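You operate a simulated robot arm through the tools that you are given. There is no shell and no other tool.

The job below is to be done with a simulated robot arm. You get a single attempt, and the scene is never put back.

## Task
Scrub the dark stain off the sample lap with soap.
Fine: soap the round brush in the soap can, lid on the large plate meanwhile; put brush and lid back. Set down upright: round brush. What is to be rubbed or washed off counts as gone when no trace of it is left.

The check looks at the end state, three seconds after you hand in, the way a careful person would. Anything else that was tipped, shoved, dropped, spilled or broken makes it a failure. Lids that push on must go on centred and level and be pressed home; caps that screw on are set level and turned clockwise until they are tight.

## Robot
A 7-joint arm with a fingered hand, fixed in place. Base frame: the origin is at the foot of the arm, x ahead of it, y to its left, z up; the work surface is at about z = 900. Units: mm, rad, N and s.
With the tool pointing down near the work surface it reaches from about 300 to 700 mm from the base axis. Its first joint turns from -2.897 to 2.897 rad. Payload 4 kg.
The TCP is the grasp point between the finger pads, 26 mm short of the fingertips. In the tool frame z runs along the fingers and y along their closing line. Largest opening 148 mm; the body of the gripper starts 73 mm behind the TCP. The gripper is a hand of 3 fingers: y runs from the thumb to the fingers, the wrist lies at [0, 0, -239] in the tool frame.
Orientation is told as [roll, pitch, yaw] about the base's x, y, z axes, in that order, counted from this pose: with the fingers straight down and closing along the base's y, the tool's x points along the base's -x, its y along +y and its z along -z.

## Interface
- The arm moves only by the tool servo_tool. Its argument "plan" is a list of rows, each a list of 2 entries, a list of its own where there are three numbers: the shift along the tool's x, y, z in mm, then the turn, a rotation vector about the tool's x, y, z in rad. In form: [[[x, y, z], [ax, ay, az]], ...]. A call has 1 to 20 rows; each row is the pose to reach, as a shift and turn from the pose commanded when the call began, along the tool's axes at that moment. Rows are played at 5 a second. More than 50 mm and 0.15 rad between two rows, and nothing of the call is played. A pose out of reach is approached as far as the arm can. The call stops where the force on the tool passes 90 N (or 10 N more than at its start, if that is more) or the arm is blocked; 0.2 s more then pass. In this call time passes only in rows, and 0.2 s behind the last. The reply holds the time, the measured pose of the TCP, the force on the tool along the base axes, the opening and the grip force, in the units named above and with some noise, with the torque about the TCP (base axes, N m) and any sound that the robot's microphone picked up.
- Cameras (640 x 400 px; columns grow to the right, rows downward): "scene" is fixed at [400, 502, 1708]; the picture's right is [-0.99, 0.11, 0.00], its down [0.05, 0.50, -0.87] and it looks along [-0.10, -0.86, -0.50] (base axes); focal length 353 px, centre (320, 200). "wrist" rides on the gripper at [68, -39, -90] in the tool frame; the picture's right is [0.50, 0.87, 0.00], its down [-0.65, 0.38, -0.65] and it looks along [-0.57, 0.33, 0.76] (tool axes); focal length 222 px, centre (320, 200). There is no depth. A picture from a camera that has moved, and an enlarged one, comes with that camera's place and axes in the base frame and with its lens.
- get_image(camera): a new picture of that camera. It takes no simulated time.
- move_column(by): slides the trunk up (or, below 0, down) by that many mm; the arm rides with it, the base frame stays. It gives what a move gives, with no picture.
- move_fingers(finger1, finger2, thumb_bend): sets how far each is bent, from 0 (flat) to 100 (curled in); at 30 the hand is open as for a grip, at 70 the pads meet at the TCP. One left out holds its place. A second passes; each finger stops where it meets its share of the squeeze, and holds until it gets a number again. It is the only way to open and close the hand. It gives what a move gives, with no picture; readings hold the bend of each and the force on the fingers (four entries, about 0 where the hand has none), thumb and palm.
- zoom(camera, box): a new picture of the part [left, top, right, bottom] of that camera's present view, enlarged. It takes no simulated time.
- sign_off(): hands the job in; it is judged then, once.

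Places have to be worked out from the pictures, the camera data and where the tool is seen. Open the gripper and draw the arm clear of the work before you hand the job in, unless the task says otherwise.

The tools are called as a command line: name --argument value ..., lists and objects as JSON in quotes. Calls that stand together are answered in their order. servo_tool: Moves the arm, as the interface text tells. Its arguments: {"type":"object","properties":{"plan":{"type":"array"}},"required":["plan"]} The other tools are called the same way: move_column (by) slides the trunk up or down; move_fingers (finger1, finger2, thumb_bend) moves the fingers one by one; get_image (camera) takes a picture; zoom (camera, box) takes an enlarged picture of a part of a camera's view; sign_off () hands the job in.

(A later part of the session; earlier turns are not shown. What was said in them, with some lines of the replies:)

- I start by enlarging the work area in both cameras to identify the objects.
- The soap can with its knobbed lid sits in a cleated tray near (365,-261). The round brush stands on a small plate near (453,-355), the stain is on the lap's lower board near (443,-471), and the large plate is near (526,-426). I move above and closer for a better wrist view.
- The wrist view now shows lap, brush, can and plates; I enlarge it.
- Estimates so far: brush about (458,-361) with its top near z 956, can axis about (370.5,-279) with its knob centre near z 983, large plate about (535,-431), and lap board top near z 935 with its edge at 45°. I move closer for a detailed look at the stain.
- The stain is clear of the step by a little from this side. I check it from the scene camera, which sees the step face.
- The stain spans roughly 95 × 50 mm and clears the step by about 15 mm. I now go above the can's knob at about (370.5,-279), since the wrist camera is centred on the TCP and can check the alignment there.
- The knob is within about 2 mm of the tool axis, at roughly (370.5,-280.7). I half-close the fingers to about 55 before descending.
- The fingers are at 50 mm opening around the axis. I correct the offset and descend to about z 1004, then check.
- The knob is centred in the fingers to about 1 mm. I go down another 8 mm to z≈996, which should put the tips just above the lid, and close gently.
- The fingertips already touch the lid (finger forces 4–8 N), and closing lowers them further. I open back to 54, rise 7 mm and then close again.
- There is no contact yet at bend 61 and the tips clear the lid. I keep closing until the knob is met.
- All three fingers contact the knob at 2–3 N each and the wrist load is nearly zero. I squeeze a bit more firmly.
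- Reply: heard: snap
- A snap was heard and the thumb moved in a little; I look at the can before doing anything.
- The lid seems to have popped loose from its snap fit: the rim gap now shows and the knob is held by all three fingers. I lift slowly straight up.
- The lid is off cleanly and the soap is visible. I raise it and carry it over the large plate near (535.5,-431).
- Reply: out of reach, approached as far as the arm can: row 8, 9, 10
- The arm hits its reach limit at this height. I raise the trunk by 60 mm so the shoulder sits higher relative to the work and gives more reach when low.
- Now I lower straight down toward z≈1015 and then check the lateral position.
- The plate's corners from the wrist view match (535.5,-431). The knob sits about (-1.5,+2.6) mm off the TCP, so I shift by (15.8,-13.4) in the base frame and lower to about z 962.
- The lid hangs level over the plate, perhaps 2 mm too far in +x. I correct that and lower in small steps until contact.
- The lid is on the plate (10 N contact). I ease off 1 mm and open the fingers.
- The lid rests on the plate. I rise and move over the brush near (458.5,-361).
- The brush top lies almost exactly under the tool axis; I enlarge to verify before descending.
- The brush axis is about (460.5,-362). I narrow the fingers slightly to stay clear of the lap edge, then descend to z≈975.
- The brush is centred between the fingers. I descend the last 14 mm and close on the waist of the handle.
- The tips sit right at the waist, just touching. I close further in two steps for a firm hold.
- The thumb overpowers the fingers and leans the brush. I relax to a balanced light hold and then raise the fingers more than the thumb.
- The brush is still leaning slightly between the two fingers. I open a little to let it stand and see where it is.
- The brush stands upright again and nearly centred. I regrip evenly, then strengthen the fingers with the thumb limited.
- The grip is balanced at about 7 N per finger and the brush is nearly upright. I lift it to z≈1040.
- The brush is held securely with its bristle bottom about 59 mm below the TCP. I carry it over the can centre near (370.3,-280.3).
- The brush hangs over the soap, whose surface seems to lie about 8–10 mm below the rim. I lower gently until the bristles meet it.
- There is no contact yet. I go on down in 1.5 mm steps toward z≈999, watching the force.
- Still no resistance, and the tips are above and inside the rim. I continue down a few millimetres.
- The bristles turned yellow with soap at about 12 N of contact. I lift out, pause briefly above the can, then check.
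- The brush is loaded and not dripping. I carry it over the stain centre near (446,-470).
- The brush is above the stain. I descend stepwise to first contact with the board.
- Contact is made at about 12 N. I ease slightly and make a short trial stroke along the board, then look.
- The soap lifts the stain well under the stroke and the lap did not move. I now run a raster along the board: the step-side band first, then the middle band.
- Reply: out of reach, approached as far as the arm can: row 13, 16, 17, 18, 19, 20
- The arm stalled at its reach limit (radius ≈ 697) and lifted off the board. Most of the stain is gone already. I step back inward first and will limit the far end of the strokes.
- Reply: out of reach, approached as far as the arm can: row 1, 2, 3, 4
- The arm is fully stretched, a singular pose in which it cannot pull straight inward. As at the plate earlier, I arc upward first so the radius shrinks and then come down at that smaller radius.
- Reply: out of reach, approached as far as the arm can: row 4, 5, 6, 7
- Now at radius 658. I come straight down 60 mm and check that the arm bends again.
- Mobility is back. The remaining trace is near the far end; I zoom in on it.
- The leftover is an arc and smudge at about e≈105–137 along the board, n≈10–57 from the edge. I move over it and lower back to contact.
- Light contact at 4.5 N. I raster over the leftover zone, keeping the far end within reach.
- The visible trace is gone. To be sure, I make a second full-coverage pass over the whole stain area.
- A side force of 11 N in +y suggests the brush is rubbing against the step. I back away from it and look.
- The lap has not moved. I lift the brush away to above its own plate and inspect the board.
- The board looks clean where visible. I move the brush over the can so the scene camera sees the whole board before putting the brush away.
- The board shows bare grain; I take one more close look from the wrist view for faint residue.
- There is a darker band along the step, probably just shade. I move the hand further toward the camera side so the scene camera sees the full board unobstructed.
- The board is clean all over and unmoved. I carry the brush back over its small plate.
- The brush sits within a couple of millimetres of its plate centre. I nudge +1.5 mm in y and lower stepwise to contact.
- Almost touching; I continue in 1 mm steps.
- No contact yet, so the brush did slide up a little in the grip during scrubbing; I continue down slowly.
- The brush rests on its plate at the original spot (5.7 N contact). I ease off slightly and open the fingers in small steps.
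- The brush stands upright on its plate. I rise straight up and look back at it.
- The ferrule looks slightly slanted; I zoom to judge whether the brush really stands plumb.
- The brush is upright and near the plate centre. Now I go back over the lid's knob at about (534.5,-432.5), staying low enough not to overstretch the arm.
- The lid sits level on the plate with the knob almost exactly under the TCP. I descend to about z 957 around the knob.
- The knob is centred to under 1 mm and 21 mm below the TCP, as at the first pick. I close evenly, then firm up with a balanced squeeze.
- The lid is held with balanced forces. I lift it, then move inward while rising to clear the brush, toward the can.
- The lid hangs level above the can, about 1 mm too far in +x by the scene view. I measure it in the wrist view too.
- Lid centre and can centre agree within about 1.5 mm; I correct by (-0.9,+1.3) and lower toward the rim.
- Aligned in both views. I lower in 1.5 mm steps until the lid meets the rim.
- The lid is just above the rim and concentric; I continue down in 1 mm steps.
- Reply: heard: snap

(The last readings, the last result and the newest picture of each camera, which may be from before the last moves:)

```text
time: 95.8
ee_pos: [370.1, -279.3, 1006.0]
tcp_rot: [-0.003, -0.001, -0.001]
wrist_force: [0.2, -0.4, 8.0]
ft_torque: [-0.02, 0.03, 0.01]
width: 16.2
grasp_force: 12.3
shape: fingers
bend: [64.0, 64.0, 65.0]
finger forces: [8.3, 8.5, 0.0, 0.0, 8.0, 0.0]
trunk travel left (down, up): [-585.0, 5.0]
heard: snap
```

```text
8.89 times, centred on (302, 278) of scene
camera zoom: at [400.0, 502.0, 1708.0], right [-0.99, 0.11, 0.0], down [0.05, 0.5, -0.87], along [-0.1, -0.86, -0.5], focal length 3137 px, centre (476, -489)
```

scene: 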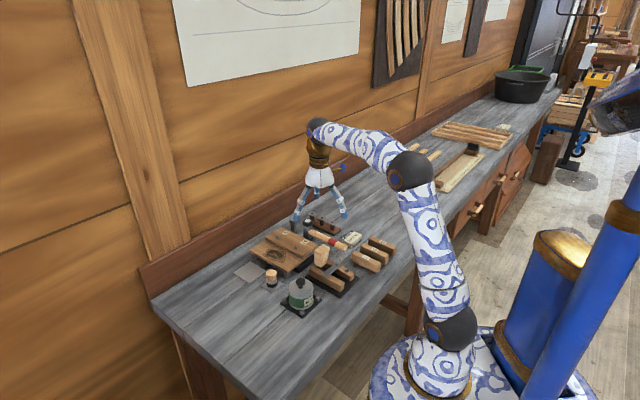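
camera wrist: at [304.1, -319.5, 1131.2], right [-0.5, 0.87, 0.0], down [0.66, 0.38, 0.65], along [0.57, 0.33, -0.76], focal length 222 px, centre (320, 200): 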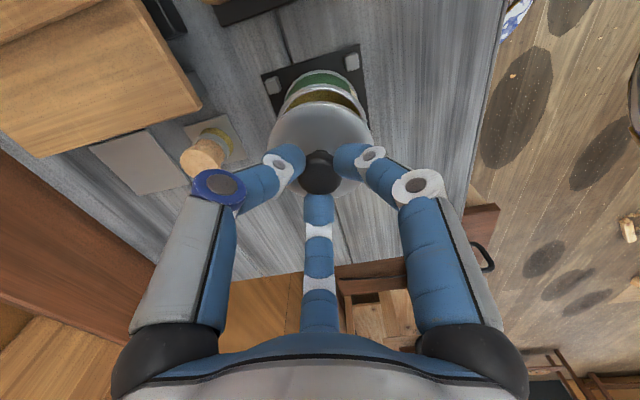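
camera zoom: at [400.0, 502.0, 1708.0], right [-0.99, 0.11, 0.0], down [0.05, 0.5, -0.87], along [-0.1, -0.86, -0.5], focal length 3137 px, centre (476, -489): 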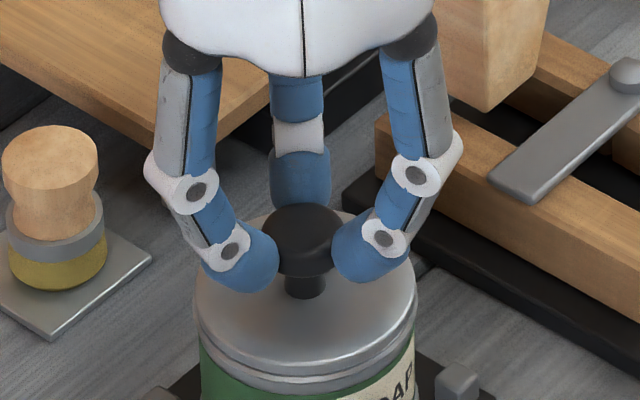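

A snap was heard with 8 N of push. I press slightly further to make sure it is home.

servo_tool --plan '[[[0, 0, 0.7], [0, 0, 0]], [[0, 0, 1.4], [0, 0, 0]], [[0, 0, 2], [0, 0, 0]]]'

servo_tool --plan '[[[0, 0, -1.5], [0, 0, 0]], [[0, 0, -2], [0, 0, 0]]]'

zoom --camera "scene" --box '[280, 255, 325, 300]'

```text
time: 96.6
ee_pos: [370.3, -279.0, 1006.9]
tcp_rot: [-0.003, -0.006, -0.001]
wrist_force: [1.9, -0.5, 22.7]
ft_torque: [-0.12, -0.06, 0.0]
width: 15.9
grasp_force: 16.4
shape: fingers
bend: [64.0, 63.0, 66.0]
finger forces: [10.5, 11.2, 0.0, 0.0, 11.4, 0.1]
trunk travel left (down, up): [-585.0, 5.0]
```

```text
time: 97.2
ee_pos: [369.8, -279.0, 1006.0]
tcp_rot: [0.001, 0.001, -0.002]
wrist_force: [1.9, -1.9, 9.9]
ft_torque: [-0.1, -0.07, 0.01]
width: 15.9
grasp_force: 13.8
shape: fingers
bend: [64.0, 63.0, 66.0]
finger forces: [8.1, 9.2, 0.0, 0.1, 9.8, 0.0]
trunk travel left (down, up): [-585.0, 5.0]
```

```text
8.89 times, centred on (302, 278) of scene
camera zoom: at [400.0, 502.0, 1708.0], right [-0.99, 0.11, 0.0], down [0.05, 0.5, -0.87], along [-0.1, -0.86, -0.5], focal length 3137 px, centre (476, -489)
```

zoom: 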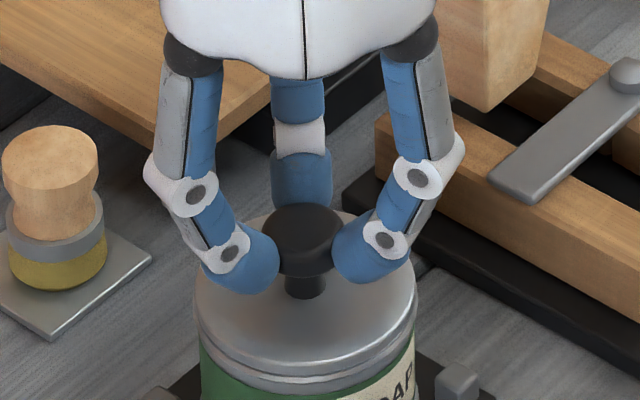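

The lid is seated. I take the push down a bit more and open the fingers evenly.

servo_tool --plan '[[[0, 0, -0.4], [0, 0, 0]], [[0, 0, -0.4], [0, 0, 0]]]'

move_fingers --finger1 65 --finger2 65 --thumb_bend 65

move_fingers --finger1 61 --finger2 61 --thumb_bend 61

move_fingers --finger1 55 --finger2 55 --thumb_bend 55

zoom --camera "scene" --box '[280, 255, 325, 300]'

zoom --camera "wrist" --box '[240, 60, 400, 220]'

```text
time: 97.8
ee_pos: [371.0, -279.1, 1006.1]
tcp_rot: [0.0, 0.001, -0.002]
wrist_force: [0.6, -0.9, 6.0]
ft_torque: [-0.05, -0.04, 0.03]
width: 16.1
grasp_force: 11.8
shape: fingers
bend: [64.0, 63.0, 66.0]
finger forces: [7.4, 8.2, 0.0, 0.0, 7.9, 0.0]
trunk travel left (down, up): [-585.0, 5.0]
```

```text
time: 98.8
ee_pos: [369.8, -278.7, 1006.3]
tcp_rot: [-0.001, 0.0, -0.002]
wrist_force: [0.6, -0.8, 5.4]
ft_torque: [-0.04, -0.04, -0.01]
width: 18.0
grasp_force: 3.9
shape: fingers
bend: [64.0, 63.0, 64.0]
finger forces: [2.1, 2.6, 0.0, 0.0, 3.0, 0.1]
trunk travel left (down, up): [-585.0, 5.0]
```

```text
time: 99.8
ee_pos: [370.6, -279.6, 1005.8]
tcp_rot: [0.001, -0.002, 0.0]
wrist_force: [0.1, 0.0, -0.1]
ft_torque: [0.04, 0.0, 0.04]
width: 25.7
grasp_force: 0.0
shape: fingers
bend: [61.0, 61.0, 61.0]
finger forces: [0.0, 0.1, 0.0, 0.1, 0.0, 0.0]
trunk travel left (down, up): [-585.0, 5.0]
```

```text
time: 100.8
ee_pos: [370.3, -279.5, 1006.8]
tcp_rot: [0.0, 0.0, -0.002]
wrist_force: [0.2, 0.5, -0.8]
ft_torque: [0.05, 0.02, 0.02]
width: 45.1
grasp_force: 0.0
shape: fingers
bend: [55.0, 55.0, 55.0]
finger forces: [0.1, 0.0, 0.1, 0.0, 0.0, 0.0]
trunk travel left (down, up): [-585.0, 5.0]
```

```text
8.89 times, centred on (302, 278) of scene
camera zoom: at [400.0, 502.0, 1708.0], right [-0.99, 0.11, 0.0], down [0.05, 0.5, -0.87], along [-0.1, -0.86, -0.5], focal length 3137 px, centre (476, -489)
```

zoom: 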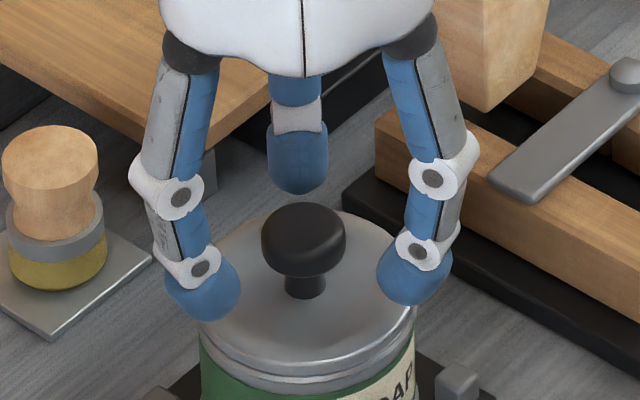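

```text
2.50 times, centred on (320, 140) of wrist
camera zoom: at [303.6, -317.9, 1096.0], right [-0.5, 0.87, 0.0], down [0.66, 0.38, 0.65], along [0.57, 0.33, -0.76], focal length 555 px, centre (320, 350)
```

zoom: 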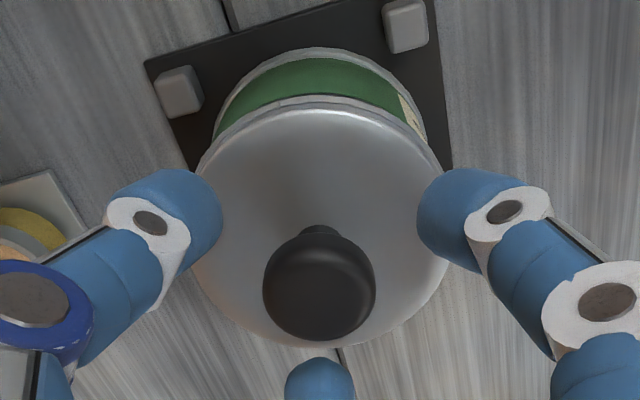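

The lid looks centred and level. I rise clear and compare it with the original picture.

servo_tool --plan '[[[0, 0, -10], [0, 0, 0]], [[0, 0, -30], [0, 0, 0]], [[0, 0, -60], [0, 0, 0]], [[0, 0, -90], [0, 0, 0]], [[0, 0, -90], [0, 0, 0]]]'

zoom --camera "scene" --box '[255, 260, 335, 310]'

zoom --camera "scene" --box '[220, 200, 420, 325]'

zoom --camera "wrist" --box '[240, 60, 400, 180]'

```text
time: 102.0
ee_pos: [371.2, -279.1, 1096.0]
tcp_rot: [0.001, 0.0, -0.002]
wrist_force: [-0.9, -0.8, -0.7]
ft_torque: [0.01, -0.01, -0.02]
width: 45.4
grasp_force: 0.0
shape: fingers
bend: [55.0, 55.0, 55.0]
finger forces: [0.1, 0.1, 0.0, 0.0, 0.0, 0.0]
trunk travel left (down, up): [-585.0, 5.0]
```

```text
8.00 times, centred on (295, 285) of scene
camera zoom: at [400.0, 502.0, 1708.0], right [-0.99, 0.11, 0.0], down [0.05, 0.5, -0.87], along [-0.1, -0.86, -0.5], focal length 2824 px, centre (520, -480)
```

zoom: 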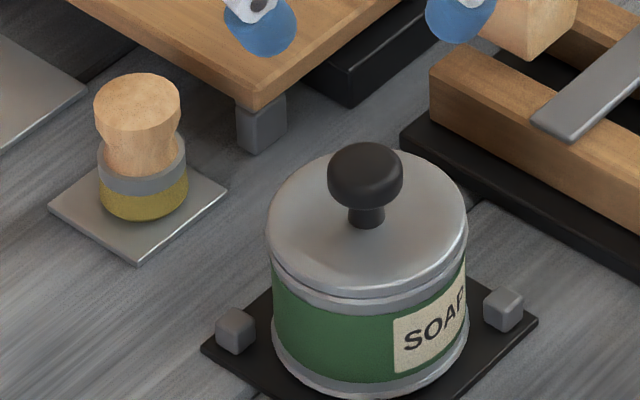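

```text
3.20 times, centred on (320, 262) of scene
camera zoom: at [400.0, 502.0, 1708.0], right [-0.99, 0.11, 0.0], down [0.05, 0.5, -0.87], along [-0.1, -0.86, -0.5], focal length 1129 px, centre (320, 0)
```

zoom: 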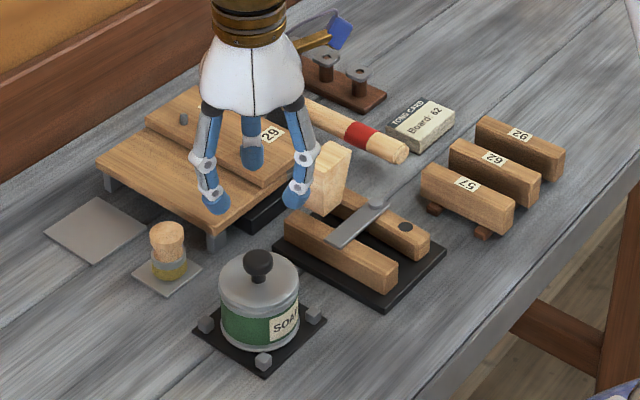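

```text
3.33 times, centred on (320, 120) of wrist
camera zoom: at [304.3, -317.6, 1185.9], right [-0.5, 0.87, 0.0], down [0.66, 0.38, 0.65], along [0.57, 0.33, -0.76], focal length 740 px, centre (320, 467)
```

zoom: 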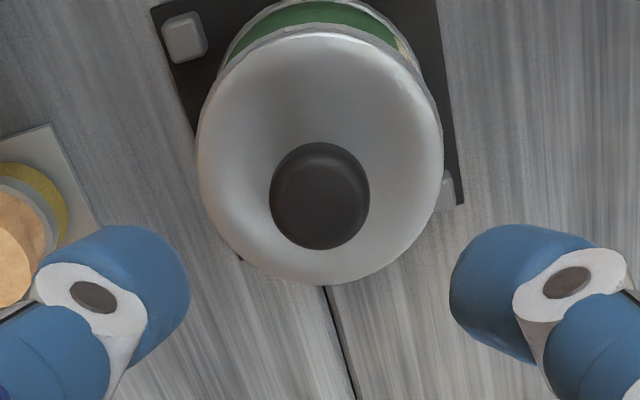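

The lid sits exactly as at the start and the brush stands upright on its plate. I open the hand and withdraw the arm up and away.

servo_tool --plan '[[[0, 0, -30], [0, 0, 0]], [[10, 5, -65], [0, 0, 0]], [[35, 20, -100], [0, 0, 0]], [[65, 40, -125], [0, 0, 0]], [[95, 60, -140], [0, 0, 0]], [[110, 80, -150], [0, 0, 0]], [[110, 80, -150], [0, 0, 0]]]'

move_fingers --finger1 30 --finger2 30 --thumb_bend 30

get_image --camera "scene"

zoom --camera "scene" --box '[235, 215, 325, 275]'

zoom --camera "scene" --box '[255, 260, 335, 310]'

```text
time: 103.6
ee_pos: [259.3, -199.8, 1246.6]
tcp_rot: [-0.002, -0.001, -0.002]
wrist_force: [-0.3, -0.3, 0.5]
ft_torque: [-0.02, -0.04, 0.01]
width: 45.3
grasp_force: 0.1
shape: fingers
bend: [55.0, 55.0, 55.0]
finger forces: [0.1, 0.0, 0.0, 0.1, 0.1, 0.0]
trunk travel left (down, up): [-585.0, 5.0]
```

```text
time: 104.6
ee_pos: [260.0, -199.5, 1246.4]
tcp_rot: [-0.001, -0.002, -0.002]
wrist_force: [0.4, -0.5, -0.1]
ft_torque: [0.0, -0.01, 0.02]
width: 126.4
grasp_force: 0.0
shape: fingers
bend: [30.0, 30.0, 30.0]
finger forces: [0.1, 0.0, 0.0, 0.1, 0.0, 0.0]
trunk travel left (down, up): [-585.0, 5.0]
```

```text
taken
```

scene: 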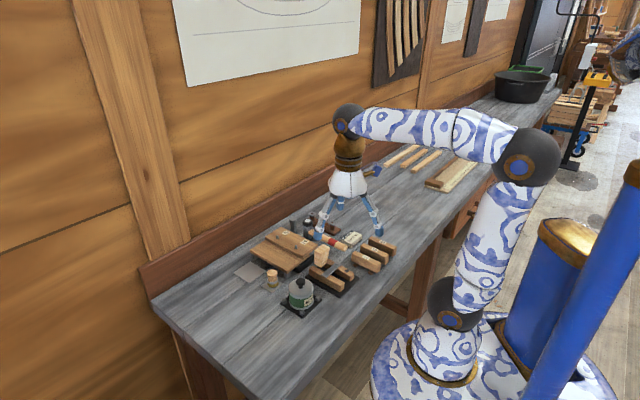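

```text
6.67 times, centred on (280, 245) of scene
camera zoom: at [400.0, 502.0, 1708.0], right [-0.99, 0.11, 0.0], down [0.05, 0.5, -0.87], along [-0.1, -0.86, -0.5], focal length 2353 px, centre (587, -100)
```

zoom: 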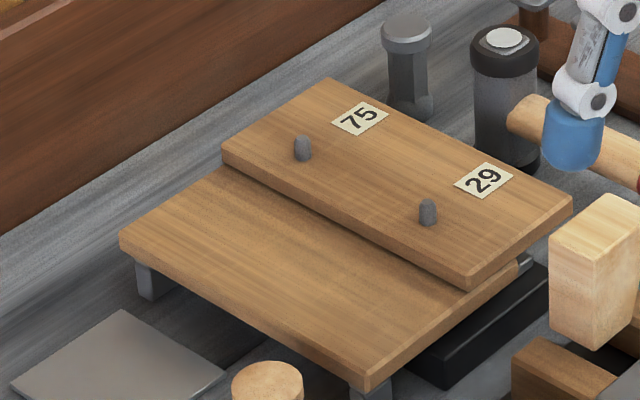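

```text
8.00 times, centred on (295, 285) of scene
camera zoom: at [400.0, 502.0, 1708.0], right [-0.99, 0.11, 0.0], down [0.05, 0.5, -0.87], along [-0.1, -0.86, -0.5], focal length 2824 px, centre (520, -480)
```

zoom: 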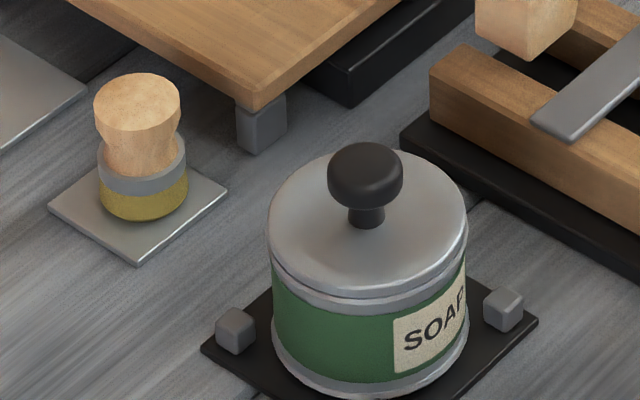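

Everything is in place. One last close look at the board surface and neighbours before handing in.

zoom --camera "scene" --box '[255, 235, 295, 260]'

zoom --camera "scene" --box '[270, 240, 310, 272]'

zoom --camera "wrist" --box '[60, 0, 400, 212]'

```text
16.00 times, centred on (275, 248) of scene
camera zoom: at [400.0, 502.0, 1708.0], right [-0.99, 0.11, 0.0], down [0.05, 0.5, -0.87], along [-0.1, -0.86, -0.5], focal length 5647 px, centre (1040, -560)
```

zoom: 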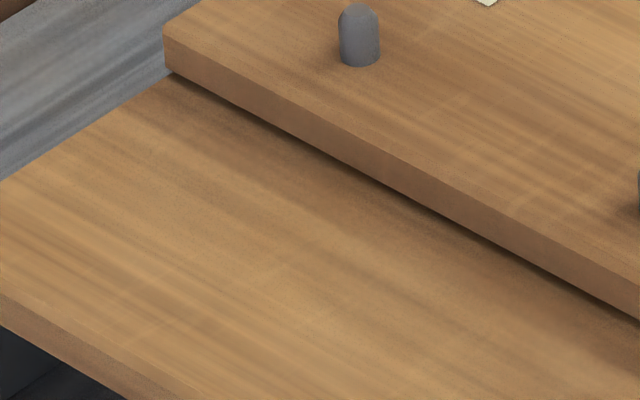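

```text
12.50 times, centred on (290, 256) of scene
camera zoom: at [400.0, 502.0, 1708.0], right [-0.99, 0.11, 0.0], down [0.05, 0.5, -0.87], along [-0.1, -0.86, -0.5], focal length 4412 px, centre (695, -500)
```

zoom: 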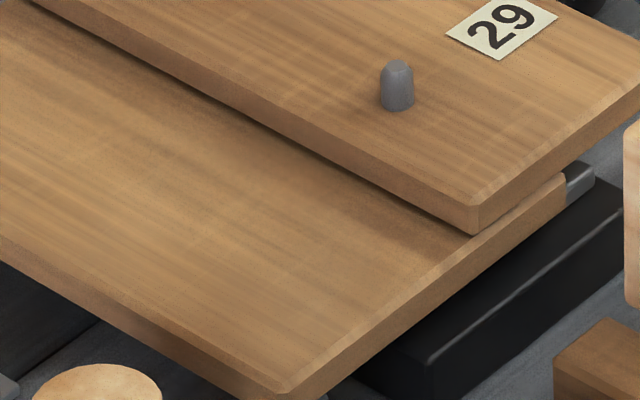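

```text
1.88 times, centred on (230, 106) of wrist
camera zoom: at [193.2, -238.4, 1336.0], right [-0.5, 0.87, 0.0], down [0.66, 0.38, 0.65], along [0.57, 0.33, -0.76], focal length 418 px, centre (489, 377)
```

zoom: 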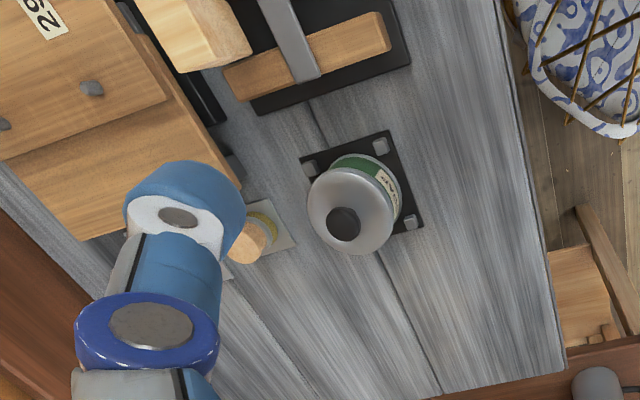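

The stain has left no trace and the soap can is closed and level. The brush stands upright on its plate, the large plate is clear, and the arm is drawn away with the hand open. I hand the job in.

sign_off

```text
The job is handed in.
```

The stain is scrubbed off the sample lap; close-up views from both cameras show no trace of it. I have handed the job in, and no verdict has come back yet.

- **Lid:** it waited on the large plate while I worked. It is back on the soap can, pressed on until it snapped, and then pushed home at about 23 N. It looks centred and level, the same as in the first pictures.
- **Brush:** it stands upright on its small plate, about 2 mm off the plate centre. The bristles still have soap on them.
- **Sample lap:** it looks unmoved in the before-and-after pictures. Near the end of scrubbing the brush pressed against the edge of the upper board with a side force of about 11 N, so I backed off.
- **Arm:** it overstretched once at the far end of the board and lifted the brush clear. I freed it and went over that area again, then over the rest of the stain. The trunk is still 60 mm higher than at the start, because I raised it for reach.
- **End position:** the hand is open and drawn clear of the work.
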